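You operate a simulated robot arm through the tools that you are given. There is no shell and no other tool. Be economical: measure what you need, move in short steps, check, and stop when the job is done.

The job below is to be done with a simulated two-armed robot. You get a single attempt, and the scene is never put back.

JOB
Rub the creases out of the yellow hat beside the wooden block with the grey weight.
Fine: wet them with the sponge on the middle bench; sponge and weight go back; leave the other hats alone. Set down upright: weight.

It is judged by the outcome, as a careful person would: the job done as asked, and still so three seconds after it is handed in. It fails if anything else is knocked over, pushed out of place, dropped, spilled or broken.

ROBOT AND FRAMES
Two 7-joint arms with two-finger parallel grippers on one trunk, on a base that drives. Base frame: it is fixed to the floor where the robot stands at the start and does not move with it; the origin is under the middle of the robot, x ahead of it, y to its left, z up; the surface under the hand at the start is at about z = 86. Lengths are in cm, angles in degrees, forces in N, time in s.
The left shoulder is at the start at [7, 18.8, 123.3], the right one opposite. With the tool pointing down near the work surface each hand reaches from about 30 to 78 cm from the robot's upright axis, wherever it stands, measured 20 degrees to its own side. Places, roughly: straw hat (43x43x15 cm) [80, 10, 90]. Payload 3.91 kg a hand.
Tool frame (each hand has its own): the origin (TCP) lies between the finger pads and is the grasp point; the fingertips stand 3 cm ahead of it; z points along the fingers, y is the line along which they close. Largest opening 11 cm; finger width 2, thickness 1; the body of the gripper, 4.8 by 11.2 cm, starts 5.5 cm behind the TCP.
Orientation is that of the tool frame in the base frame, as [roll, pitch, yaw] about the fixed x, y, z axes, in that order (R = Rz(yaw) Ry(pitch) Rx(roll)). With the fingers straight down and closing along the base's y, the tool's x points along the base's -x, its y along +y and its z along -z.

CONTROLS
- The arms move only by the tool arm_command. It takes "left_steps", "right_steps" or both (then of equal length, played together; a hand with none holds still); each is a list that holds one entry, the list of rows, each a list of 7 numbers: the finger opening in cm, from 0 to 11, then the shift along the base's x, y, z in units of 30 mm (1.0 is 30 mm), then the turn, a rotation vector about the base's x, y, z in units of 5 degrees (1.0 is 5 degrees). In form: [[[jaw, dx, dy, dz, wx, wy, wz], ...]]. A call has 1 to 10 rows; each row shifts and turns the commanded pose from where the row before left it. A call with a number of a shift or a turn outside -1 to 1 is refused whole. Each row takes 0.2 s and may step no farther than 5 cm and 8.6 degrees from the row before; otherwise, or with a gripper value out of range, the whole call is refused. Where a pose cannot be reached the arm comes as near as it can. A force on the tool above 90 N (or 10 N above the force at the start of the call, whichever is more), or a blocked arm, ends the call early, and 0.2 s more pass. The fingers move at their own pace (about 7.2 cm/s each) and stop on an object; they squeeze with about 23 N. The grip force told is the motor's: it shows also when the fingers shut on nothing. Time passes only in rows, and 0.2 s behind the last, so rows that do not move let the fingers close. The reply holds the time, the measured pose of the TCP, the force on the tool along the base axes, the opening and the grip force, in the units named above and with some noise, with the torque about the TCP (base axes, N m) and any sound that the robot's microphone picked up, and new pictures: "pictures" is both (left out), scene, wrist or none (wrist: the cameras of the hands that moved).
- Cameras (640 x 400 px; columns grow to the right, rows downward): "scene" is now at [12.76, -2.5, 144.59]; the picture's right is [-0.29, -0.96, -0.00], its down [-0.67, 0.21, -0.71] and it looks along [0.68, -0.21, -0.70] (base axes); focal length 214 px, centre (320, 200). "left" rides on the left gripper at [7.2, -1.7, -10.3] in its tool frame; the picture's right is [0.23, 0.97, 0.00], its down [-0.76, 0.18, -0.62] and it looks along [-0.61, 0.14, 0.78] (tool axes); focal length 222 px, centre (320, 200). "right" rides on the right gripper at [7.2, 1.7, -10.3] in its tool frame; the picture's right is [-0.23, 0.97, 0.00], its down [-0.76, -0.18, -0.62] and it looks along [-0.61, -0.14, 0.78] (tool axes); focal length 222 px, centre (320, 200). There is no depth. A picture from a camera that has moved, and an enlarged one, comes with that camera's place and axes in the base frame and with its lens.
- raise_lower(by): slides the trunk up (or, below 0, down) by that many cm; the arms and the scene camera ride with it, the base frame stays. It gives what a move gives, with no picture.
- roll_base(legs): drives the robot by 1 to 6 legs, each [ahead, turn to the left] in cm and degrees, along the robot's own axes; the way and the turn of a leg run together, so that a leg with both is an arc; at most 150 cm and 180 degrees a leg. The arms and the cameras ride along, it lands a little off, and it stops where it bumps. It gives what a move gives, and a new picture of the scene camera.
- aim_head(pan, tilt): turns the head with the scene camera to pan (to the left, within 86 degrees either way) and tilt (down, from -29 to 69), counted from straight ahead of the robot. It gives what a move gives, and a new picture of the scene camera.
- enlarge(camera, box): a new picture of the part [left, top, right, bottom] of that camera's present view, enlarged. No time passes.
- hand_in(): hands the job in; it is judged then, once.

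Go step by step. Nothing tells you exact positions but the pictures and the camera data: compare them with the known pose of the tool, close in by small moves and look again before you grip or let go. The budget is 120 turns and 260 pictures, counting those below and the enlarged ones. Unless the task says otherwise, let go and move clear before handing in, and close with one line.

The tools are called after "Request:" by a JSON object that holds its "api" and its "payload". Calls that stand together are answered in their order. arm_command: Moves the arms, as the interface text tells. Its arguments: {"type":"object","properties":{"left_steps":{"type":"array"},"right_steps":{"type":"array"},"pictures":{"type":"string","enum":["both","scene","wrist","none"]}},"required":[]} The other tools are called the same way: raise_lower (by) slides the trunk up or down; roll_base (legs) drives the base; aim_head (pan, tilt) turns the head that bears the scene camera; enlarge (camera, box) takes an enlarged picture of a part of a camera's view; hand_in () hands the job in.

At the start:

```text
clock: 0.0
left_eef_pos: [52.64, -3.13, 123.16]
left_tool_rot: [179.9, 0.1, 180.0]
left_contact_force: [0.0, 0.0, 0.8]
left_wrist_torque: [-0.01, -0.02, 0.01]
left_width: 11.0
left_gripper_force: 0.1
right_eef_pos: [41.69, -47.69, 131.16]
right_tool_rot: [179.9, 0.0, -180.0]
right_contact_force: [-0.4, 0.5, -1.1]
right_wrist_torque: [0.01, -0.01, 0.02]
right_width: 10.99
right_gripper_force: 0.0
trunk travel left (down, up): [-74.3, 19.7]
robot x, y, heading: [0.23, -0.16, 0.2]
head pan, tilt: [-17.0, 44.4]
```

scene: 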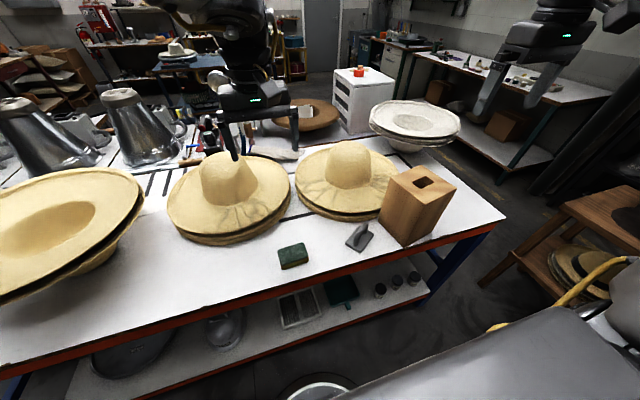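
right: 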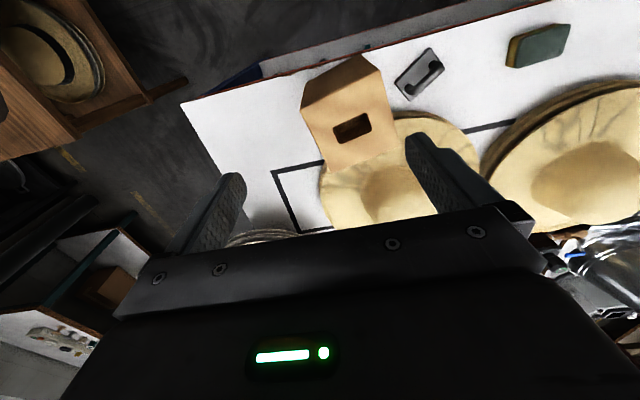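
left: 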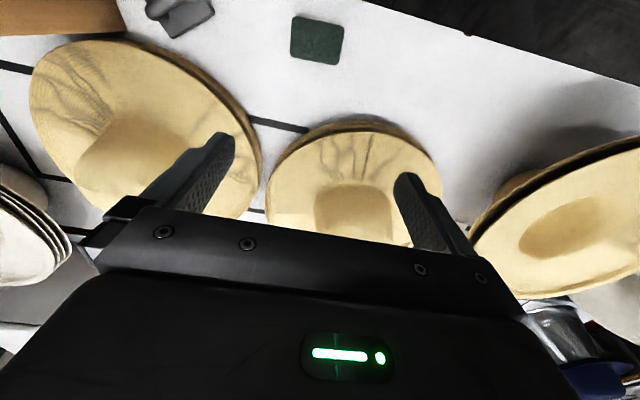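

I see the green sponge near [48, -5], the grey weight near [48, -26], and the creased yellow hat beside the wooden block near [70, -30]. I'll look more closely before moving.

Request:
{"api": "enlarge", "payload": {"camera": "scene", "box": [260, 120, 480, 280]}}

Request:
{"api": "enlarge", "payload": {"camera": "right", "box": [260, 20, 640, 240]}}

Request:
{"api": "enlarge", "payload": {"camera": "left", "box": [0, 0, 360, 230]}}

```text
2.50 times, centred on (370, 200) of scene
camera zoom: at [12.76, -2.5, 144.59], right [-0.29, -0.96, 0.0], down [-0.67, 0.21, -0.71], along [0.68, -0.21, -0.7], focal length 536 px, centre (195, 200)
```

zoom: 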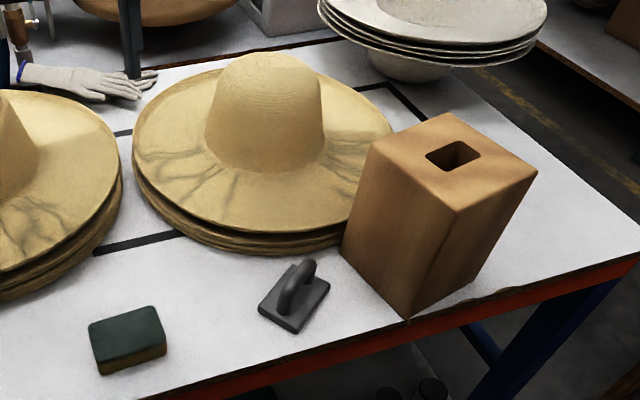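

```text
1.68 times, centred on (450, 130) of right
camera zoom: at [34.53, -45.94, 141.41], right [0.23, 0.97, 0.0], down [0.76, -0.18, 0.62], along [0.61, -0.14, -0.78], focal length 374 px, centre (101, 318)
```

zoom: 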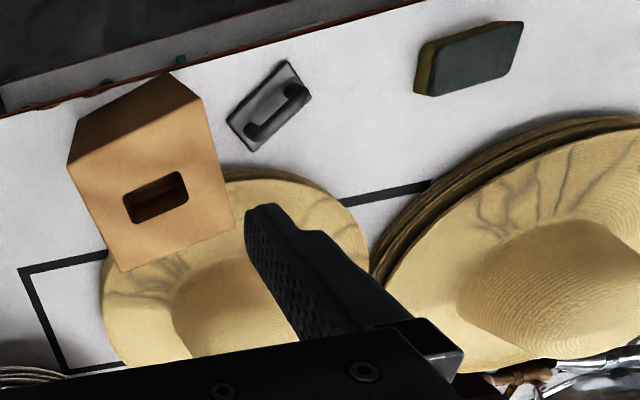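

```text
1.74 times, centred on (180, 115) of left
camera zoom: at [45.34, -4.96, 133.52], right [-0.23, 0.97, 0.0], down [0.76, 0.18, 0.62], along [0.61, 0.14, -0.78], focal length 386 px, centre (564, 348)
```

zoom: 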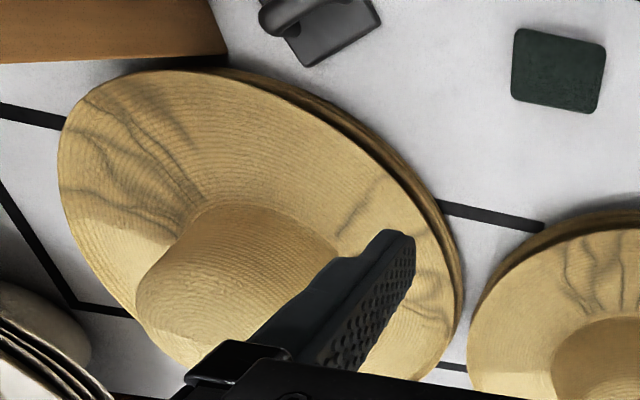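

The target hat's brim has two crease groups: one on its +y side near [66, -20], one on its -y side near [66, -44]. I'll swing the left hand out of the way and bring the right wrist camera over the hat to map them.

Request:
{"api": "arm_command", "payload": {"left_steps": [[[11, -0.3, 1, 0.3, 0, 0, 0], [11, -0.3, 1, 0.3, 0, 0, 0], [11, -0.3, 1, 0.3, 0, 0, 0], [11, -0.3, 1, 0.3, 0, 0, 0], [11, -0.3, 1, 0.3, 0, 0, 0], [11, -0.3, 1, 0.3, 0, 0, 0], [11, -0.3, 1, 0, 0, 0, 0], [11, 0, 1, 0, 0, 0, 0], [11, 0, 1, 0, 0, 0, 0], [11, 0, 1, 0, 0, 0, 0]]], "right_steps": [[[11, 0.8, 0.5, 0, 0, 0, 0], [11, 0.8, 0.5, 0, 0, 0, 0], [11, 0.8, 0.5, 0, 0, 0, 0], [11, 0.8, 0.5, 0, 0, 0, 0], [11, 0.8, 0.5, 0, 0, 0, 0], [11, 0.8, 0.5, 0, 0, 0, 0], [11, 0.8, 0.5, 0, 0, 0, 0], [11, 0.8, 0.5, 0, 0, 0, 0], [11, 0.5, 0.5, 0, 0, 0, 0], [11, 0.5, 0.5, 0, 0, 0, 0]]]}}

```text
clock: 2.2
left_eef_pos: [40.21, 18.44, 125.41]
left_tool_rot: [-179.9, 0.1, -179.8]
left_contact_force: [-0.2, 0.5, -0.3]
left_wrist_torque: [-0.01, -0.03, -0.03]
left_width: 11.01
left_gripper_force: 0.1
left hand out of reach, approached as far as the arm can: row 5, 6, 7, 8, 9, 10
right_eef_pos: [53.95, -35.06, 120.73]
right_tool_rot: [180.0, 0.4, 179.9]
right_contact_force: [0.4, 0.9, 0.0]
right_wrist_torque: [-0.04, 0.01, -0.01]
right_width: 10.99
right_gripper_force: 0.0
right hand out of reach, approached as far as the arm can: row 1, 2, 3, 4, 5, 6, 7, 8, 9, 10
trunk travel left (down, up): [-74.3, 19.7]
robot x, y, heading: [-0.11, 0.0, -0.1]
head pan, tilt: [-17.0, 44.4]
camera scene: at [12.76, -2.34, 144.6], right [-0.29, -0.96, 0.0], down [-0.67, 0.2, -0.71], along [0.68, -0.21, -0.7], focal length 214 px, centre (320, 200)
camera right: at [46.73, -33.4, 130.88], right [0.23, 0.97, 0.0], down [0.76, -0.18, 0.63], along [0.61, -0.14, -0.78], focal length 222 px, centre (320, 200)
camera left: at [32.86, 16.47, 135.7], right [-0.23, 0.97, 0.0], down [0.76, 0.18, 0.62], along [0.61, 0.14, -0.78], focal length 222 px, centre (320, 200)
```

scene: 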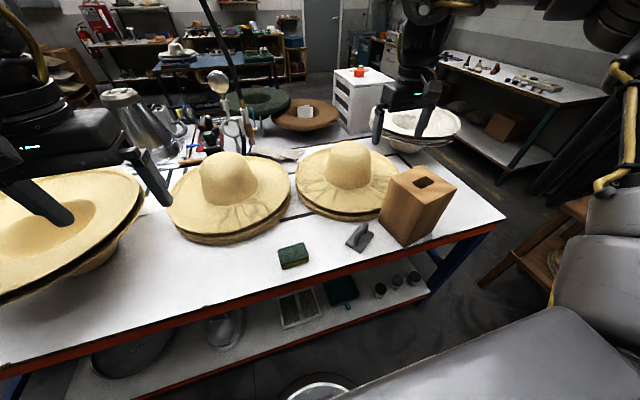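
right: 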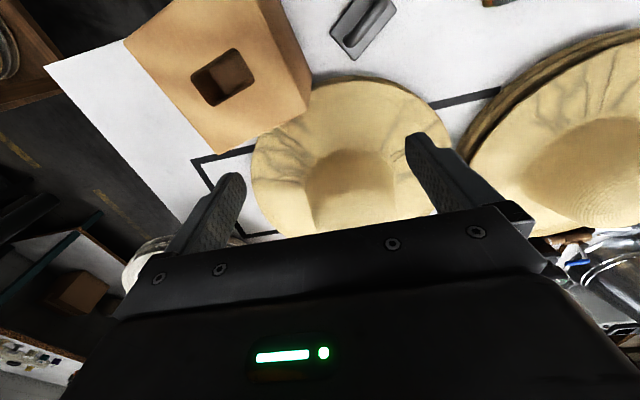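
left: 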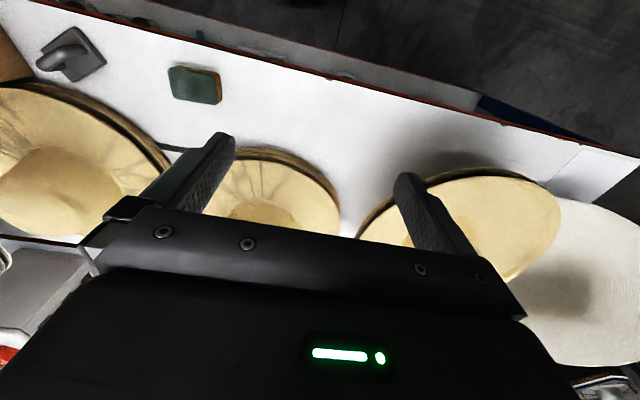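

Request:
{"api": "enlarge", "payload": {"camera": "right", "box": [220, 50, 480, 240]}}

Request:
{"api": "enlarge", "payload": {"camera": "left", "box": [0, 20, 260, 220]}}

Request:
{"api": "enlarge", "payload": {"camera": "scene", "box": [280, 130, 440, 260]}}

```text
2.11 times, centred on (350, 145) of right
camera zoom: at [46.73, -33.4, 130.88], right [0.23, 0.97, 0.0], down [0.76, -0.18, 0.63], along [0.61, -0.14, -0.78], focal length 468 px, centre (257, 316)
```

zoom: 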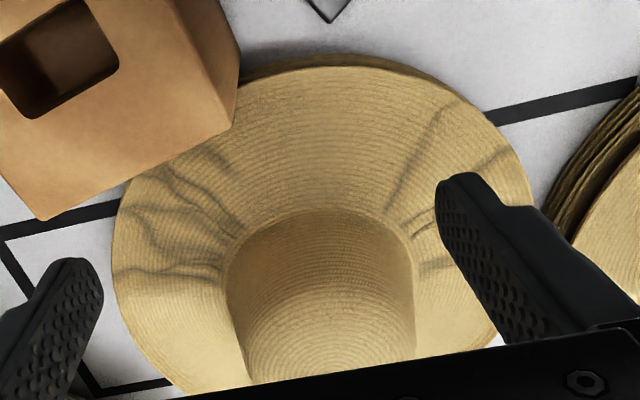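

```text
2.00 times, centred on (130, 120) of left
camera zoom: at [32.86, 16.47, 135.7], right [-0.23, 0.97, 0.0], down [0.76, 0.18, 0.62], along [0.61, 0.14, -0.78], focal length 444 px, centre (700, 360)
```

zoom: 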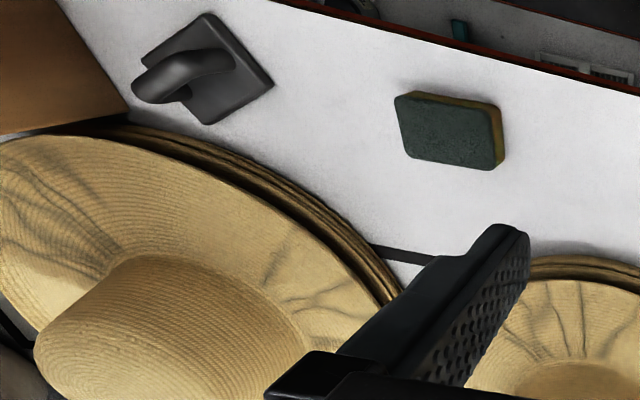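

```text
3.08 times, centred on (360, 195) of scene
camera zoom: at [12.76, -2.34, 144.6], right [-0.29, -0.96, 0.0], down [-0.67, 0.2, -0.71], along [0.68, -0.21, -0.7], focal length 660 px, centre (197, 215)
```

zoom: 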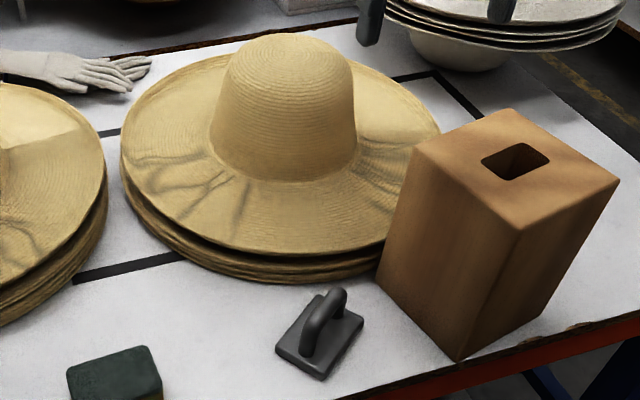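

The creases cover two brim sectors spanning x≈58–76: one around y -12…-26, the other around y -39…-53. The far parts exceed reach, so I'll look down to see whether the base can roll forward.

Request:
{"api": "aim_head", "payload": {"pan": 0, "tilt": 69}}

```text
clock: 3.1
left_eef_pos: [40.14, 18.16, 125.44]
left_tool_rot: [-179.9, 0.0, -179.8]
left_contact_force: [0.1, -0.1, 0.3]
left_wrist_torque: [0.0, 0.0, 0.02]
left_width: 11.02
left_gripper_force: 0.0
right_eef_pos: [53.98, -35.11, 120.59]
right_tool_rot: [179.8, 0.2, -180.0]
right_contact_force: [-0.3, -1.0, -0.1]
right_wrist_torque: [0.01, 0.01, 0.01]
right_width: 11.02
right_gripper_force: 0.0
trunk travel left (down, up): [-74.3, 19.7]
robot x, y, heading: [-0.19, 0.04, -0.0]
head pan, tilt: [0.0, 68.8]
camera scene: at [10.54, -0.13, 141.62], right [0.0, -1.0, 0.0], down [-0.93, 0.0, -0.36], along [0.36, 0.0, -0.93], focal length 214 px, centre (320, 200)
```

scene: 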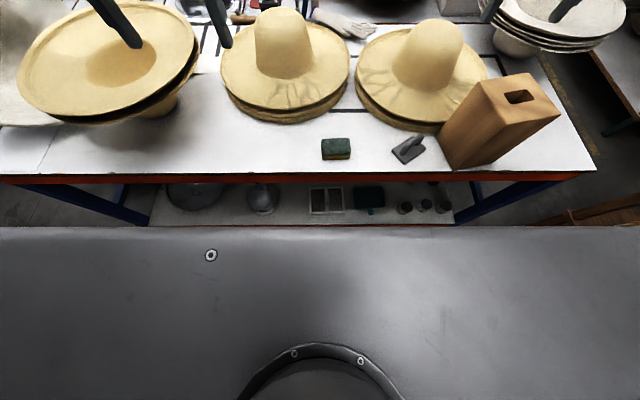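

Checking for floor clearance between the robot's base and the bench using the left wrist camera.

Request:
{"api": "enlarge", "payload": {"camera": "left", "box": [120, 0, 640, 120]}}

Request:
{"api": "arm_command", "payload": {"left_steps": [[[11, 0, 0, 0, 0, 1, 0], [11, 0, 0, 0, 0, 1, 0], [11, 0, 0, 0, 0, 1, 0], [11, 0, 0, 0, 0, 1, 0], [11, 0, 0, 0, 0, 1, 0], [11, 0, 0, 0, 0, 1, 0], [11, 0, 0, 0, 0, 1, 0], [11, 0, 0, 0, 0, 1, 0]]], "pictures": "wrist"}}

```text
1.23 times, centred on (380, 60) of left
camera zoom: at [32.9, 16.28, 135.74], right [-0.23, 0.97, 0.0], down [0.76, 0.18, 0.62], along [0.61, 0.14, -0.78], focal length 273 px, centre (246, 372)
```

zoom: 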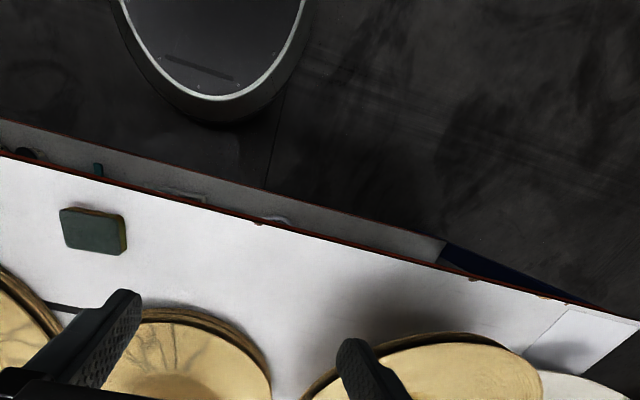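

```text
clock: 4.9
left_eef_pos: [37.97, 15.42, 124.69]
left_tool_rot: [-179.9, -40.1, -179.9]
left_contact_force: [0.8, 0.2, 0.7]
left_wrist_torque: [-0.03, 0.0, -0.01]
left_width: 10.99
left_gripper_force: 0.1
left hand out of reach, approached as far as the arm can: row 1, 2, 3, 4, 5, 6, 7
right_eef_pos: [54.1, -35.17, 120.57]
right_tool_rot: [179.9, 0.2, 179.9]
right_contact_force: [0.4, 0.3, -0.2]
right_wrist_torque: [-0.01, 0.02, 0.0]
right_width: 11.02
right_gripper_force: 0.0
trunk travel left (down, up): [-74.3, 19.7]
robot x, y, heading: [0.11, 0.0, -0.2]
head pan, tilt: [0.0, 68.8]
camera left: at [39.03, 13.48, 137.25], right [-0.17, 0.97, 0.15], down [0.98, 0.18, -0.01], along [-0.04, 0.14, -0.99], focal length 222 px, centre (320, 200)
```

left: 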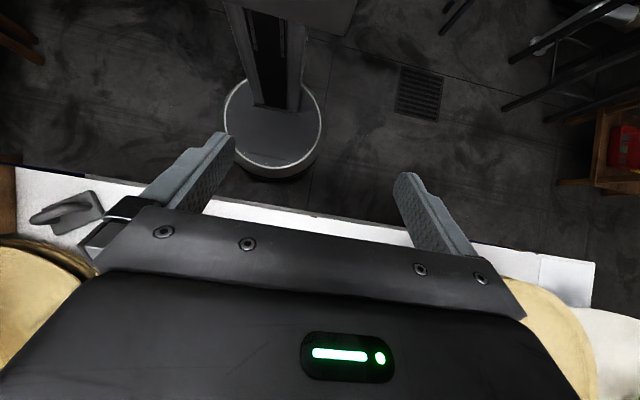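

The base is round with its front at x≈27, and the bench and shelf edges are at x≈39, so there are about 12 cm free. I'll roll 9 cm ahead and aim the head at the hat.

Request:
{"api": "roll_base", "payload": {"legs": [[9, 0]]}}

Request:
{"api": "aim_head", "payload": {"pan": -25, "tilt": 50}}

```text
clock: 6.0
left_eef_pos: [45.39, 15.37, 125.25]
left_tool_rot: [-179.9, -39.3, -179.9]
left_contact_force: [-1.2, 0.4, 0.6]
left_wrist_torque: [-0.04, -0.08, 0.01]
left_width: 11.01
left_gripper_force: 0.0
right_eef_pos: [61.5, -35.22, 121.5]
right_tool_rot: [179.8, 1.1, -180.0]
right_contact_force: [-1.2, -0.3, 0.8]
right_wrist_torque: [0.02, -0.09, -0.01]
right_width: 10.99
right_gripper_force: 0.0
trunk travel left (down, up): [-74.3, 19.7]
robot x, y, heading: [8.8, 0.26, 0.0]
head pan, tilt: [0.0, 68.8]
camera scene: at [17.96, -0.05, 141.75], right [0.0, -1.0, 0.0], down [-0.93, 0.0, -0.37], along [0.37, 0.0, -0.93], focal length 214 px, centre (320, 200)
```

scene: 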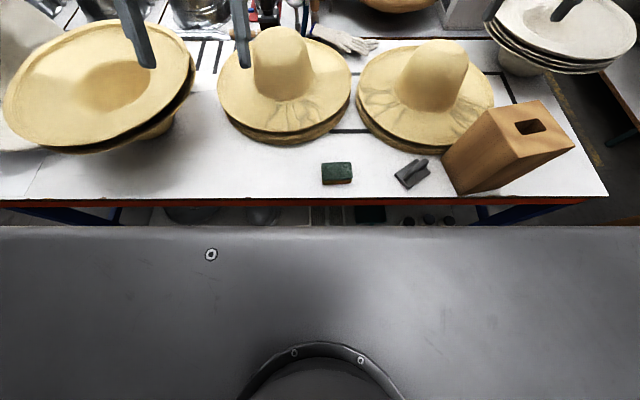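

```text
clock: 6.9
left_eef_pos: [46.87, 15.42, 124.67]
left_tool_rot: [180.0, -40.0, -179.8]
left_contact_force: [0.8, 1.2, -0.2]
left_wrist_torque: [0.02, 0.02, 0.01]
left_width: 11.01
left_gripper_force: 0.0
right_eef_pos: [63.01, -35.21, 120.81]
right_tool_rot: [179.8, 0.2, -180.0]
right_contact_force: [0.2, -0.1, -0.6]
right_wrist_torque: [0.01, 0.04, -0.03]
right_width: 11.0
right_gripper_force: 0.0
trunk travel left (down, up): [-74.3, 19.7]
robot x, y, heading: [8.77, 0.18, -0.3]
head pan, tilt: [-25.0, 50.0]
camera scene: at [21.14, -3.34, 143.77], right [-0.42, -0.91, 0.0], down [-0.7, 0.32, -0.64], along [0.58, -0.27, -0.77], focal length 214 px, centre (320, 200)
```

scene: 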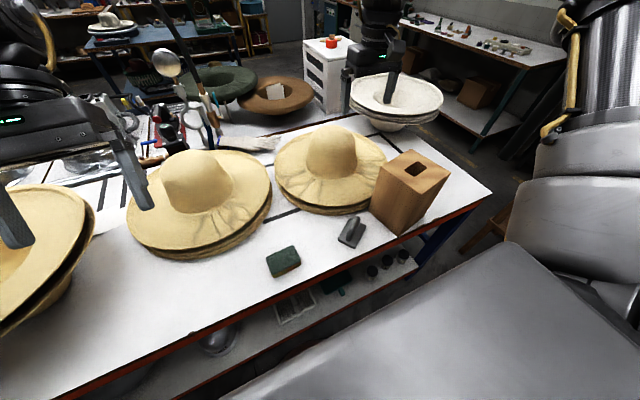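

The robot is now 9 cm closer. I'll bring the right hand over the sponge at about [47.8, -5], turning it about -90° so the fingers close along x across the sponge's 6 cm width.

Request:
{"api": "arm_command", "payload": {"right_steps": [[[11, -0.5, 1, 0, 0, 0, -1], [11, -0.5, 1, 0, 0, 0, -1], [11, -0.5, 1, 0, 0, 0, -1], [11, -0.5, 1, 0, 0, 0, -1], [11, -0.5, 1, 0, 0, 0, -1], [11, -0.5, 1, 0, 0, 0, -1], [11, -0.5, 1, 0, 0, 0, -1], [11, -0.5, 1, 0, 0, 0, -1], [11, -0.5, 1, -0.5, 0, 0, -1], [11, -0.5, 1, -0.5, 0, 0, -1]]], "pictures": "none"}}

Request:
{"api": "arm_command", "payload": {"right_steps": [[[11, 0, 0, -0.5, 0, 0, -1], [11, 0, 0, -0.5, 0, 0, -1], [11, 0, 0, -0.5, 0, 0, -1], [11, 0, 0, -0.5, 0, 0, -1], [11, 0, 0, -0.5, 0, 0, -1], [11, 0, 0, 0, 0, 0, -1], [11, 0, 0, 0, 0, 0, -0.5]]]}}

```text
clock: 9.1
left_eef_pos: [46.6, 15.5, 124.77]
left_tool_rot: [-179.9, -39.8, 180.0]
left_contact_force: [0.5, -1.0, 0.4]
left_wrist_torque: [-0.03, 0.02, 0.01]
left_width: 10.99
left_gripper_force: 0.1
right_eef_pos: [54.36, -38.25, 130.22]
right_tool_rot: [179.3, 0.6, 137.1]
right_contact_force: [0.5, 0.4, -0.5]
right_wrist_torque: [-0.02, 0.04, -0.04]
right_width: 11.02
right_gripper_force: 0.1
right hand out of reach, approached as far as the arm can: row 3, 4, 5, 6, 7, 8, 9, 10
trunk travel left (down, up): [-74.3, 19.7]
robot x, y, heading: [8.97, 0.13, -0.2]
head pan, tilt: [-25.0, 50.0]
```

```text
clock: 10.7
left_eef_pos: [46.72, 15.36, 124.8]
left_tool_rot: [179.9, -40.0, -179.8]
left_contact_force: [-0.5, -0.6, -0.9]
left_wrist_torque: [0.01, 0.0, 0.0]
left_width: 11.01
left_gripper_force: 0.1
right_eef_pos: [52.08, -53.82, 131.05]
right_tool_rot: [179.2, 0.5, 104.6]
right_contact_force: [0.5, 0.4, 0.1]
right_wrist_torque: [-0.02, 0.0, 0.05]
right_width: 11.0
right_gripper_force: 0.1
right hand out of reach, approached as far as the arm can: row 1, 2, 3, 4, 5, 6, 7
trunk travel left (down, up): [-74.3, 19.7]
robot x, y, heading: [8.95, -0.06, -0.1]
head pan, tilt: [-25.0, 50.0]
camera scene: at [20.92, -3.39, 143.8], right [-0.42, -0.91, 0.0], down [-0.69, 0.32, -0.64], along [0.58, -0.27, -0.77], focal length 214 px, centre (320, 200)
camera right: at [51.7, -46.4, 141.37], right [1.0, 0.03, 0.02], down [0.01, -0.78, 0.63], along [0.03, -0.63, -0.78], focal length 222 px, centre (320, 200)
```

scene: 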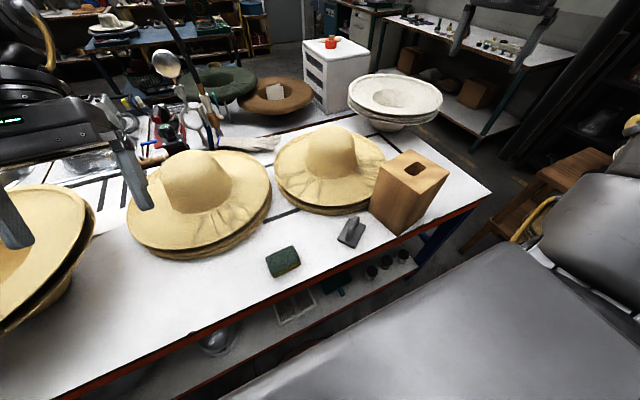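
right: 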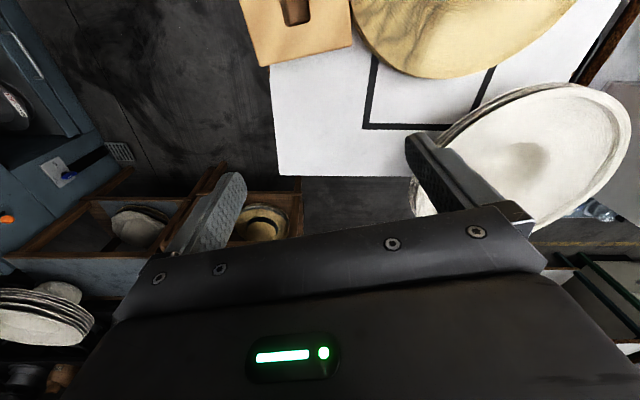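

At this height the right arm runs out of reach. I'll raise the trunk so the hands work lower relative to the shoulders, then move toward the sponge again.

Request:
{"api": "raise_lower", "payload": {"by": 15}}

Request:
{"api": "arm_command", "payload": {"right_steps": [[[11, 0, 1, -1, 0, 0, 0], [11, 0, 1, -1, 0, 0, 0], [11, 0, 1, -1, 0, 0, 0], [11, 0, 1, -1, 0, 0, 0], [11, 0, 1, -1, 0, 0, 0], [11, 0, 1, 0, 0, 0, 0], [11, 0, 1, 0, 0, 0, 0], [11, 0, 1, 0, 0, 0, 0]]]}}

```text
clock: 12.4
left_eef_pos: [46.49, 15.26, 139.81]
left_tool_rot: [179.9, -39.9, -179.9]
left_contact_force: [0.3, -0.9, -0.2]
left_wrist_torque: [-0.01, -0.01, -0.01]
left_width: 11.01
left_gripper_force: 0.0
right_eef_pos: [51.91, -53.81, 146.21]
right_tool_rot: [179.2, 0.5, 104.8]
right_contact_force: [0.1, -0.7, 1.1]
right_wrist_torque: [0.0, 0.01, -0.02]
right_width: 11.01
right_gripper_force: 0.0
trunk travel left (down, up): [-89.3, 4.7]
robot x, y, heading: [8.74, -0.05, -0.1]
head pan, tilt: [-25.0, 50.0]
```

```text
clock: 14.2
left_eef_pos: [46.67, 15.35, 139.84]
left_tool_rot: [180.0, -39.8, 179.9]
left_contact_force: [-0.3, 0.8, 0.2]
left_wrist_torque: [-0.01, 0.01, -0.01]
left_width: 10.99
left_gripper_force: 0.0
right_eef_pos: [51.97, -53.87, 146.3]
right_tool_rot: [179.1, 0.5, 104.8]
right_contact_force: [-0.1, -0.5, -0.1]
right_wrist_torque: [0.01, -0.02, 0.02]
right_width: 11.0
right_gripper_force: 0.1
right hand out of reach, approached as far as the arm can: row 1, 2, 3, 4, 5, 6, 7, 8
trunk travel left (down, up): [-89.3, 4.7]
robot x, y, heading: [8.82, 0.39, -0.2]
head pan, tilt: [-25.0, 50.0]
camera scene: at [20.8, -3.34, 158.81], right [-0.42, -0.91, 0.0], down [-0.69, 0.32, -0.64], along [0.58, -0.27, -0.77], focal length 214 px, centre (320, 200)
camera right: at [51.58, -46.33, 156.43], right [1.0, 0.03, 0.02], down [0.01, -0.78, 0.63], along [0.03, -0.63, -0.78], focal length 222 px, centre (320, 200)
```

scene: 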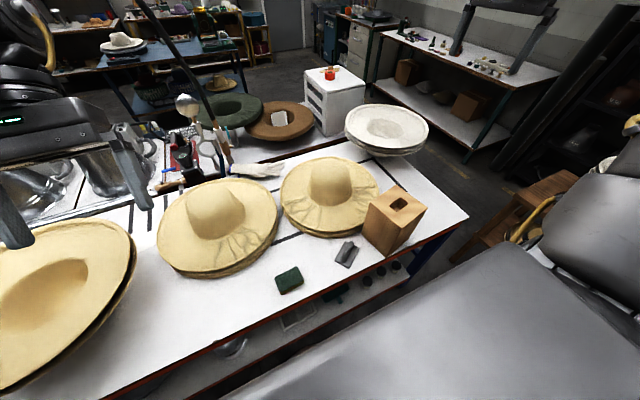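
right: 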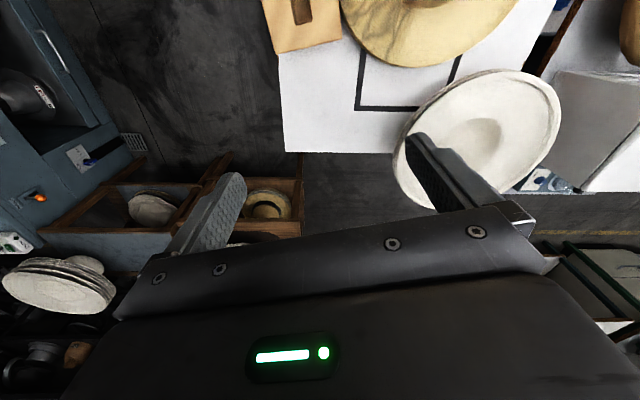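

The arm did not follow, so the commanded pose has likely run past its reach. I'll step the command back in y and undo part of the turn to see how it responds.

Request:
{"api": "arm_command", "payload": {"right_steps": [[[11, 0, -1, 0, 0, 0, 1], [11, 0, -1, 0, 0, 0, 1], [11, 0, -1, 0, 0, 0, 1], [11, 0, -1, 0, 0, 0, 1], [11, 0, -1, 0, 0, 0, 1], [11, 0, -1, 0, 0, 0, 1], [11, 0, -1, 0, 0, 0, 1], [11, 0, -1, 0, 0, 0, 1]]], "pictures": "none"}}

```text
clock: 16.0
left_eef_pos: [46.51, 15.16, 139.85]
left_tool_rot: [179.9, -39.8, -179.9]
left_contact_force: [0.7, -0.1, 0.0]
left_wrist_torque: [0.0, 0.02, -0.02]
left_width: 10.98
left_gripper_force: 0.0
right_eef_pos: [53.01, -75.49, 143.64]
right_tool_rot: [179.1, 0.4, 144.8]
right_contact_force: [-0.3, -1.0, 0.3]
right_wrist_torque: [0.03, 0.01, 0.0]
right_width: 10.97
right_gripper_force: 0.1
right hand out of reach, approached as far as the arm can: row 2, 3, 4, 5, 6
trunk travel left (down, up): [-89.3, 4.7]
robot x, y, heading: [8.83, 0.13, 0.0]
head pan, tilt: [-25.0, 50.0]
```

Each call starts from the pose actually reached, and turning this way runs into a joint limit. I'll turn the other way while returning toward the sponge.

Request:
{"api": "arm_command", "payload": {"right_steps": [[[11, -0.2, 1, -0.8, 0, 0, 1], [11, -0.2, 1, -0.8, 0, 0, 1], [11, -0.2, 1, -0.8, 0, 0, 1], [11, -0.2, 1, -0.8, 0, 0, 1], [11, -0.2, 1, -0.8, 0, 0, 1], [11, -0.2, 1, -0.8, 0, 0, 1], [11, -0.2, 1, -0.8, 0, 0, 1], [11, -0.2, 1, 0, 0, 0, 0], [11, -0.2, 1, 0, 0, 0, 0], [11, 0, 1, 0, 0, 0, 0]]], "pictures": "none"}}

Request:
{"api": "arm_command", "payload": {"right_steps": [[[11, 0, 1, 0, 0, 0, 0], [11, 0, 1, 0, 0, 0, 0], [11, 0, 1, 0, 0, 0, 0], [11, 0, 1, 0, 0, 0, 0], [11, 0, 1, 0, 0, 0, 0], [11, 0, 1, 0, 0, 0, 0], [11, 0, 1, 0, 0, 0, 0], [11, 0, 1, 0, 0, 0, 0]]]}}

```text
clock: 18.2
left_eef_pos: [46.71, 15.46, 139.75]
left_tool_rot: [-179.9, -39.8, -180.0]
left_contact_force: [-0.1, -0.4, -0.4]
left_wrist_torque: [-0.02, -0.02, -0.01]
left_width: 11.0
left_gripper_force: 0.0
right_eef_pos: [47.81, -45.23, 126.77]
right_tool_rot: [179.2, 0.5, 179.8]
right_contact_force: [0.1, 0.8, 0.1]
right_wrist_torque: [0.0, 0.03, 0.0]
right_width: 10.98
right_gripper_force: 0.1
trunk travel left (down, up): [-89.3, 4.7]
robot x, y, heading: [8.88, -0.27, 0.1]
head pan, tilt: [-25.0, 50.0]
```

```text
clock: 20.0
left_eef_pos: [46.81, 15.6, 139.86]
left_tool_rot: [-179.9, -39.8, 179.9]
left_contact_force: [0.1, 0.6, -1.0]
left_wrist_torque: [-0.02, 0.0, -0.01]
left_width: 11.0
left_gripper_force: 0.1
right_eef_pos: [52.42, -27.15, 128.05]
right_tool_rot: [179.1, 0.2, -179.9]
right_contact_force: [0.7, -0.5, 0.2]
right_wrist_torque: [0.0, -0.01, -0.03]
right_width: 10.99
right_gripper_force: 0.0
right hand out of reach, approached as far as the arm can: row 5, 6, 7, 8
trunk travel left (down, up): [-89.3, 4.7]
robot x, y, heading: [8.54, -0.08, 0.2]
head pan, tilt: [-25.0, 50.0]
camera scene: at [20.95, -3.16, 158.81], right [-0.42, -0.91, 0.0], down [-0.7, 0.32, -0.64], along [0.58, -0.27, -0.77], focal length 214 px, centre (320, 200)
camera right: at [45.13, -25.67, 138.45], right [0.23, 0.97, 0.02], down [0.76, -0.19, 0.62], along [0.61, -0.13, -0.78], focal length 222 px, centre (320, 200)
```

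scene: 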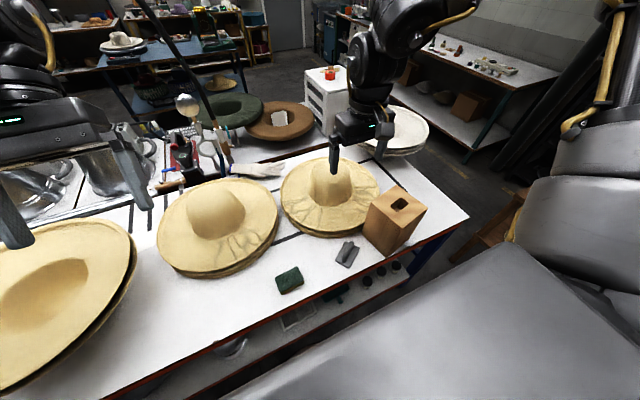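
right: 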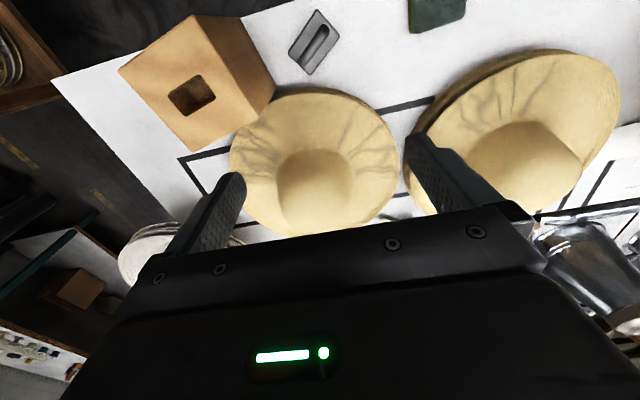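

The right hand can't reach inward to the sponge from this heading. I'll turn the base 30° right, so the left hand can take the sponge while the right hand suits the weight, and straighten the left wrist.

Request:
{"api": "arm_command", "payload": {"left_steps": [[[11, 0, 0, 0, 0, -1, 0], [11, 0, 0, 0, 0, -1, 0], [11, 0, 0, 0, 0, -1, 0], [11, 0, 0, 0, 0, -1, 0], [11, 0, 0, 0, 0, -1, 0], [11, 0, 0, 0, 0, -1, 0], [11, 0, 0, 0, 0, -1, 0], [11, 0, 0, 0, 0, -1, 0]]], "right_steps": [[[11, -0.2, -1, 0, 0, 0, 0], [11, -0.2, -1, 0, 0, 0, 0], [11, -0.2, -1, 0, 0, 0, 0], [11, -0.2, -1, 0, 0, 0, 0], [11, -0.2, -1, 0, 0, 0, 0], [11, -0.2, 0, 0, 0, 0, 0], [11, -0.2, 0, 0, 0, 0, 0], [11, -0.2, 0, 0, 0, 0, 0]]], "pictures": "none"}}

Request:
{"api": "roll_base", "payload": {"legs": [[0, -30]]}}

```text
clock: 21.8
left_eef_pos: [46.45, 15.3, 139.9]
left_tool_rot: [180.0, 0.2, 180.0]
left_contact_force: [0.4, -0.3, -0.2]
left_wrist_torque: [0.01, -0.04, 0.0]
left_width: 11.0
left_gripper_force: 0.0
right_eef_pos: [47.28, -42.34, 128.08]
right_tool_rot: [179.2, 0.6, 179.8]
right_contact_force: [0.0, 0.5, -0.5]
right_wrist_torque: [0.01, 0.02, 0.02]
right_width: 11.0
right_gripper_force: 0.0
trunk travel left (down, up): [-89.3, 4.7]
robot x, y, heading: [8.85, 0.05, 0.3]
head pan, tilt: [-25.0, 50.0]
```

```text
clock: 23.7
left_eef_pos: [49.42, -5.28, 139.8]
left_tool_rot: [-179.9, 0.2, 150.2]
left_contact_force: [-0.1, 0.1, -1.1]
left_wrist_torque: [0.01, 0.01, 0.01]
left_width: 10.97
left_gripper_force: 0.0
right_eef_pos: [21.34, -55.89, 128.09]
right_tool_rot: [179.2, 0.5, 150.0]
right_contact_force: [0.1, -0.4, -0.2]
right_wrist_torque: [0.03, -0.01, -0.03]
right_width: 10.99
right_gripper_force: 0.0
trunk travel left (down, up): [-89.3, 4.7]
robot x, y, heading: [8.91, -0.12, -30.0]
head pan, tilt: [-25.0, 50.0]
camera scene: at [17.66, -8.8, 158.81], right [-0.82, -0.58, 0.0], down [-0.44, 0.63, -0.64], along [0.37, -0.53, -0.77], focal length 214 px, centre (320, 200)
```

scene: 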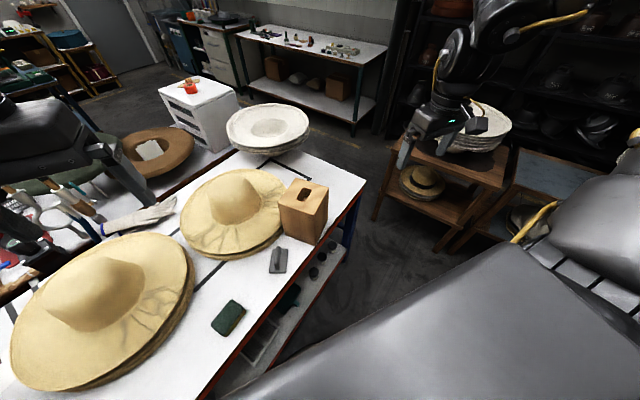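

The left hand now sits above the sponge. I'll turn it so its fingers close along x, come down to about z=107, and re-aim the head.

Request:
{"api": "arm_command", "payload": {"left_steps": [[[11, -0.05, 0, -1, 0, 0, -1], [11, -0.05, 0, -1, 0, 0, -1], [11, -0.05, 0, -1, 0, 0, -1], [11, -0.05, 0, -1, 0, 0, -1], [11, -0.05, 0, -1, 0, 0, -1], [11, -0.05, 0, -1, 0, 0, -1], [11, -0.05, 0, -1, 0, 0, -1], [11, -0.05, 0, -1, 0, 0, -1], [11, -0.05, 0, -1, 0, 0, -1], [11, -0.05, 0, -1, 0, 0, -1]]], "pictures": "wrist"}}

Request:
{"api": "aim_head", "payload": {"pan": 5, "tilt": 52}}

```text
clock: 25.9
left_eef_pos: [36.53, -7.64, 114.59]
left_tool_rot: [178.5, -2.8, 104.0]
left_contact_force: [-0.9, -0.1, 0.2]
left_wrist_torque: [0.0, 0.0, 0.02]
left_width: 11.01
left_gripper_force: 0.0
left hand out of reach, approached as far as the arm can: row 3, 4, 5, 6, 7, 8, 9, 10
right_eef_pos: [20.95, -55.99, 128.17]
right_tool_rot: [179.1, 0.5, 149.9]
right_contact_force: [0.0, 0.5, 0.4]
right_wrist_torque: [0.01, -0.02, 0.01]
right_width: 10.98
right_gripper_force: 0.1
trunk travel left (down, up): [-89.3, 4.7]
robot x, y, heading: [8.93, -0.26, -29.8]
head pan, tilt: [-25.0, 50.0]
camera left: at [32.95, -1.8, 125.15], right [0.89, 0.45, 0.04], down [0.35, -0.73, 0.59], along [0.3, -0.51, -0.81], focal length 222 px, centre (320, 200)
```

left: 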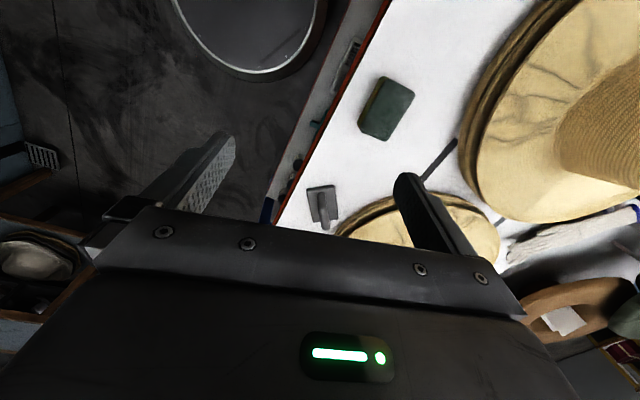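

```text
clock: 26.8
left_eef_pos: [36.9, -7.44, 114.55]
left_tool_rot: [178.6, -2.8, 104.1]
left_contact_force: [-0.6, 1.0, 0.2]
left_wrist_torque: [0.03, -0.03, 0.0]
left_width: 11.0
left_gripper_force: 0.0
right_eef_pos: [21.35, -55.78, 128.17]
right_tool_rot: [179.2, 0.5, 150.0]
right_contact_force: [0.3, 0.1, -0.6]
right_wrist_torque: [-0.01, -0.01, 0.01]
right_width: 11.01
right_gripper_force: 0.0
trunk travel left (down, up): [-89.3, 4.7]
robot x, y, heading: [8.89, 0.21, -29.6]
head pan, tilt: [5.0, 52.0]
camera scene: at [20.04, -5.7, 158.55], right [-0.42, -0.91, 0.0], down [-0.72, 0.33, -0.62], along [0.56, -0.26, -0.79], focal length 214 px, centre (320, 200)
```

scene: 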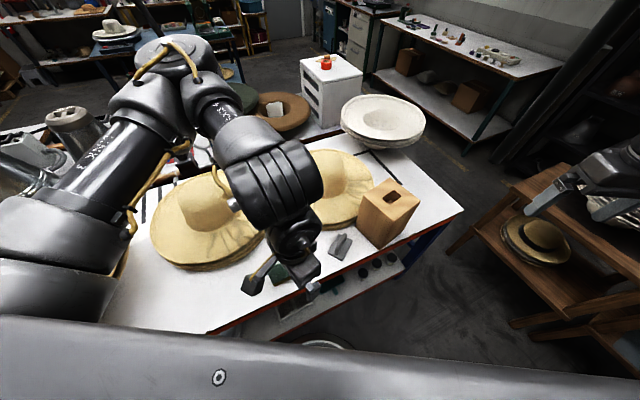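

Close to the body the left arm folds awkwardly with its elbow over the hats. I'll undo that move, then back the base off for picking things up.

Request:
{"api": "arm_command", "payload": {"left_steps": [[[11, 0.8, 0, 1, 0, 0, 1], [11, 0.8, 0, 1, 0, 0, 1], [11, 0.8, 0, 1, 0, 0, 1], [11, 0.8, 0, 1, 0, 0, 1], [11, 0.6, 0, 1, 0, 0, 1], [11, 0.4, 0, 1, 0, 0, 1], [11, 0, 0, 1, 0, 0, 1], [11, 0, 0, 1, 0, 0, 1], [11, 0, 0, 0, 0, 0, 1]]], "pictures": "scene"}}

```text
clock: 28.8
left_eef_pos: [45.95, -6.13, 138.06]
left_tool_rot: [178.6, -2.7, 149.2]
left_contact_force: [-0.5, 0.3, 0.0]
left_wrist_torque: [-0.01, 0.04, 0.0]
left_width: 10.99
left_gripper_force: 0.0
left hand out of reach, approached as far as the arm can: row 2, 3, 4, 5, 6
right_eef_pos: [21.3, -55.86, 128.23]
right_tool_rot: [179.2, 0.6, 150.0]
right_contact_force: [0.0, -0.5, -0.5]
right_wrist_torque: [0.03, 0.04, 0.02]
right_width: 10.99
right_gripper_force: 0.0
trunk travel left (down, up): [-89.3, 4.7]
robot x, y, heading: [9.06, -0.23, -30.0]
head pan, tilt: [5.0, 52.0]
camera scene: at [20.02, -5.71, 158.55], right [-0.42, -0.91, 0.0], down [-0.72, 0.33, -0.62], along [0.56, -0.26, -0.79], focal length 214 px, centre (320, 200)
```

scene: 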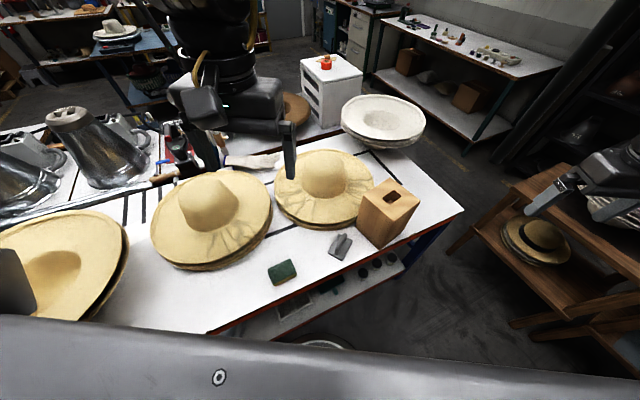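

Arm is back. Now I'll back off 12 cm along the present heading, so the sponge lies about 50 cm from the axis and 17° to the left hand's side.

Request:
{"api": "roll_base", "payload": {"legs": [[-12, 0]]}}

Request:
{"api": "arm_command", "payload": {"left_steps": [[[11, 1, -0.3, -0.5, 0, 0, 0], [11, 1, -0.3, -0.8, 0, 0, 0], [11, 1, -0.3, -1, 0, 0, 0], [11, 1, -0.3, -1, 0, 0, 0], [11, 0, -0.5, -1, 0, 0, 0], [11, 0, -0.5, -1, 0, 0, 0], [11, 0, -0.5, -1, 0, 0, 0], [11, 0, -0.3, -1, 0, 0, 0]]]}}

```text
clock: 30.1
left_eef_pos: [35.75, -0.22, 137.96]
left_tool_rot: [178.6, -2.9, 149.2]
left_contact_force: [-0.3, 0.2, 0.3]
left_wrist_torque: [0.01, 0.0, 0.01]
left_width: 10.99
left_gripper_force: 0.0
right_eef_pos: [11.21, -49.92, 128.01]
right_tool_rot: [179.1, 0.4, 150.1]
right_contact_force: [-0.5, 0.6, 0.2]
right_wrist_torque: [0.03, -0.01, -0.01]
right_width: 10.99
right_gripper_force: 0.0
trunk travel left (down, up): [-89.3, 4.7]
robot x, y, heading: [-1.66, 6.23, -29.6]
head pan, tilt: [5.0, 52.0]
camera scene: at [9.88, 0.05, 158.51], right [-0.42, -0.91, 0.0], down [-0.72, 0.33, -0.61], along [0.56, -0.26, -0.79], focal length 214 px, centre (320, 200)
```

scene: 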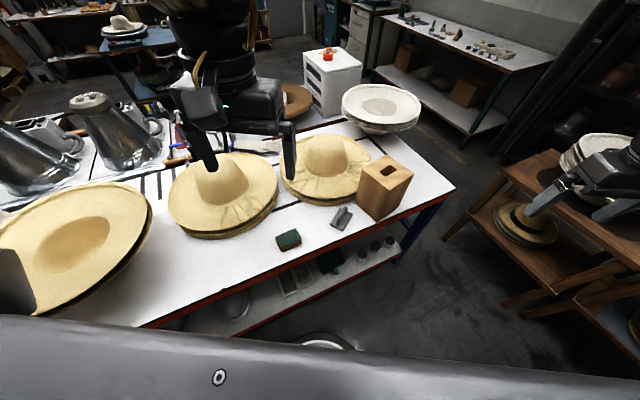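

```text
clock: 31.9
left_eef_pos: [46.48, -9.43, 115.89]
left_tool_rot: [178.5, -2.9, 149.2]
left_contact_force: [0.7, -0.4, 0.0]
left_wrist_torque: [0.01, -0.04, 0.04]
left_width: 11.0
left_gripper_force: 0.0
left hand out of reach, approached as far as the arm can: row 4
right_eef_pos: [11.11, -50.02, 128.04]
right_tool_rot: [179.3, 0.4, 149.9]
right_contact_force: [-0.3, -0.8, -0.3]
right_wrist_torque: [-0.04, -0.02, 0.01]
right_width: 10.99
right_gripper_force: 0.1
trunk travel left (down, up): [-89.3, 4.7]
robot x, y, heading: [-1.72, 6.36, -29.7]
head pan, tilt: [5.0, 52.0]
camera scene: at [9.81, 0.18, 158.53], right [-0.42, -0.91, 0.0], down [-0.72, 0.33, -0.61], along [0.56, -0.26, -0.79], focal length 214 px, centre (320, 200)
camera left: at [39.6, -7.96, 126.52], right [0.3, 0.95, 0.04], down [0.76, -0.27, 0.59], along [0.57, -0.15, -0.81], focal length 222 px, centre (320, 200)
```

scene: 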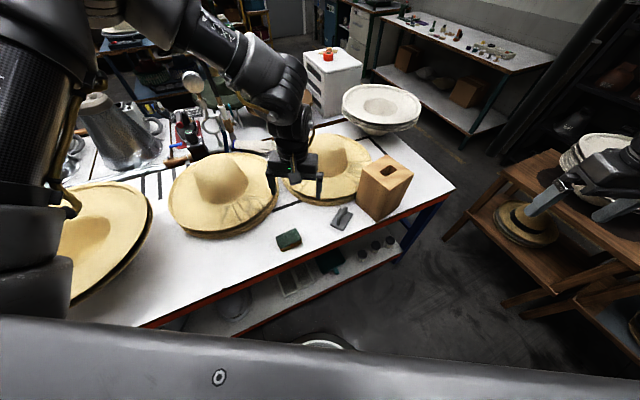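
left: 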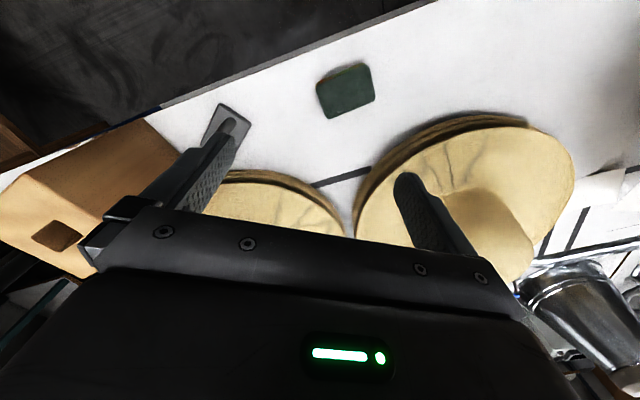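

Sponge confirmed at about [47.5, -4.8], long axis near y. I'll rotate toward closing along x at this height and see whether the arm stays in range.

Request:
{"api": "arm_command", "payload": {"left_steps": [[[11, 0.1, 0.3, 0, 0, 0, -1], [11, 0.1, 0.3, 0, 0, 0, -1], [11, 0.1, 0.3, 0, 0, 0, -1], [11, 0, 0.3, 0, 0, 0, -1], [11, 0, 0.2, 0, 0, 0, -1], [11, 0, 0, 0, 0, 0, -1], [11, 0, 0, 0, 0, 0, -1], [11, 0, 0, 0, 0, 0, -1], [11, 0, 0, 0, 0, 0, -1], [11, 0, 0, 0, 0, 0, -1]]]}}

```text
clock: 34.1
left_eef_pos: [31.64, -9.69, 119.33]
left_tool_rot: [-177.1, -0.6, 121.5]
left_contact_force: [1.1, -0.3, -0.1]
left_wrist_torque: [0.0, -0.01, 0.03]
left_width: 11.0
left_gripper_force: 0.1
left hand out of reach, approached as far as the arm can: row 1, 2, 3, 4, 5, 6, 7, 8, 9, 10
right_eef_pos: [10.96, -49.86, 128.26]
right_tool_rot: [179.2, 0.5, 150.0]
right_contact_force: [-0.7, 0.5, 0.2]
right_wrist_torque: [-0.02, 0.02, -0.01]
right_width: 11.0
right_gripper_force: 0.2
trunk travel left (down, up): [-89.3, 4.7]
robot x, y, heading: [-1.69, 6.06, -29.6]
head pan, tilt: [5.0, 52.0]
camera scene: at [9.59, 0.25, 158.55], right [-0.42, -0.91, 0.0], down [-0.72, 0.33, -0.62], along [0.56, -0.26, -0.79], focal length 214 px, centre (320, 200)
camera left: at [26.92, -4.39, 129.74], right [0.71, 0.7, -0.04], down [0.58, -0.55, 0.61], along [0.4, -0.46, -0.79], focal length 222 px, centre (320, 200)
```

scene: 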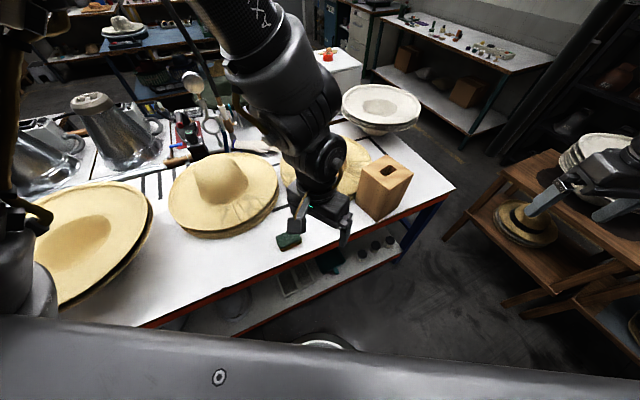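
left: 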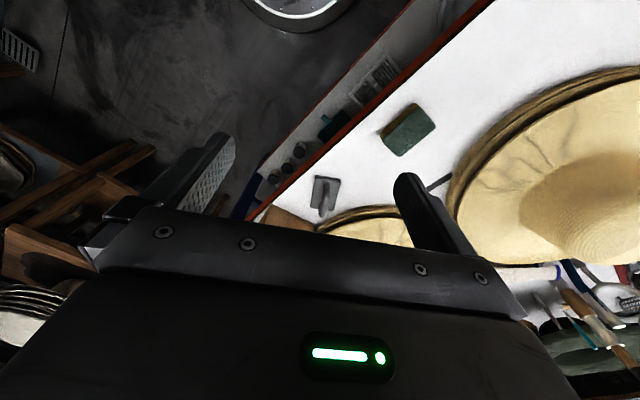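

Wrist yaw is tightly limited, so I'll keep the natural wrist yaw and position the base instead. I'll undo this turn, then drive to about [0, -14] facing straight ahead, where the sponge is on the left hand's side and the weight on the right's.

Request:
{"api": "arm_command", "payload": {"left_steps": [[[11, 0.5, 0, 0.5, 0, 0, 1], [11, 0.5, 0, 0.5, 0, 0, 1], [11, 0.5, 0, 0.5, 0, 0, 1], [11, 0.5, 0, 0.5, 0, 0, 1], [11, 0.5, 0, 0.5, 0, 0, 1], [11, 0.5, 0, 0.5, 0, 0, 1], [11, 0.5, 0, 0.5, 0, 0, 0], [11, 0.5, 0, 0.5, 0, 0, 0], [11, 0.5, 0, 0.5, 0, 0, 0]]], "pictures": "none"}}

Request:
{"api": "roll_base", "payload": {"legs": [[-16, 0], [0, -30], [32, 0], [0, 60]]}}

Request:
{"api": "aim_head", "payload": {"pan": -8, "tilt": 52}}

```text
clock: 36.1
left_eef_pos: [44.2, -9.1, 131.11]
left_tool_rot: [178.7, -2.7, 148.4]
left_contact_force: [1.0, -0.2, -0.1]
left_wrist_torque: [0.01, -0.05, 0.0]
left_width: 11.02
left_gripper_force: 0.0
right_eef_pos: [11.12, -49.71, 128.17]
right_tool_rot: [179.1, 0.6, 150.0]
right_contact_force: [-0.3, -0.1, 0.4]
right_wrist_torque: [0.03, 0.0, 0.0]
right_width: 11.0
right_gripper_force: 0.0
trunk travel left (down, up): [-89.3, 4.7]
robot x, y, heading: [-1.42, 5.91, -29.7]
head pan, tilt: [5.0, 52.0]
```

```text
clock: 43.3
left_eef_pos: [47.95, -4.94, 131.12]
left_tool_rot: [178.6, -2.6, 177.4]
left_contact_force: [0.0, -0.3, -0.8]
left_wrist_torque: [0.0, 0.01, 0.03]
left_width: 11.01
left_gripper_force: 0.1
right_eef_pos: [38.68, -56.61, 128.13]
right_tool_rot: [179.1, 0.5, 178.9]
right_contact_force: [0.0, 0.0, 0.3]
right_wrist_torque: [0.0, 0.0, -0.01]
right_width: 11.01
right_gripper_force: 0.1
trunk travel left (down, up): [-89.3, 4.7]
robot x, y, heading: [0.51, -13.82, -0.7]
head pan, tilt: [5.0, 52.0]
camera scene: at [13.08, -13.43, 158.55], right [0.08, -1.0, 0.0], down [-0.79, -0.06, -0.62], along [0.61, 0.05, -0.79], focal length 214 px, centre (320, 200)
```

scene: 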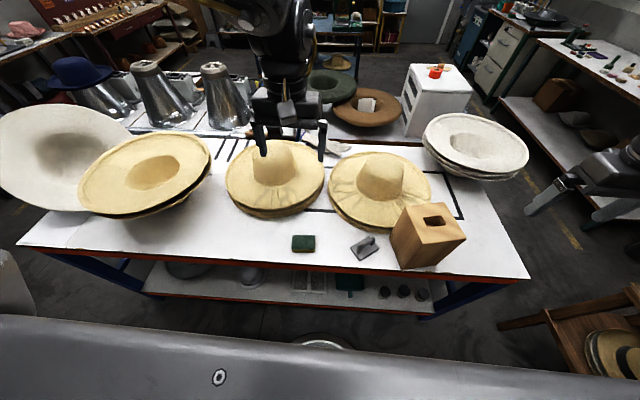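

```text
clock: 44.1
left_eef_pos: [47.9, -4.87, 131.11]
left_tool_rot: [178.7, -2.7, 177.4]
left_contact_force: [-0.4, -0.5, 0.3]
left_wrist_torque: [0.01, 0.01, -0.04]
left_width: 11.0
left_gripper_force: 0.0
right_eef_pos: [38.72, -56.61, 128.06]
right_tool_rot: [179.2, 0.5, 179.0]
right_contact_force: [0.3, -0.4, -1.3]
right_wrist_torque: [0.02, -0.02, 0.04]
right_width: 11.01
right_gripper_force: 0.1
trunk travel left (down, up): [-89.3, 4.7]
robot x, y, heading: [1.02, -14.16, -0.6]
head pan, tilt: [-8.0, 52.0]
camera scene: at [13.06, -15.05, 158.55], right [-0.15, -0.99, 0.0], down [-0.78, 0.12, -0.62], along [0.61, -0.09, -0.79], focal length 214 px, centre (320, 200)
```

scene: 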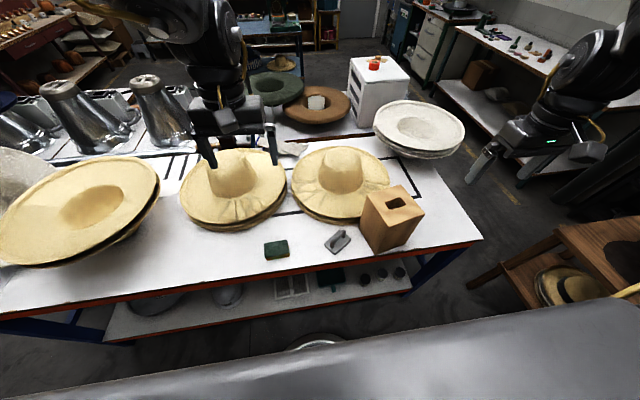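

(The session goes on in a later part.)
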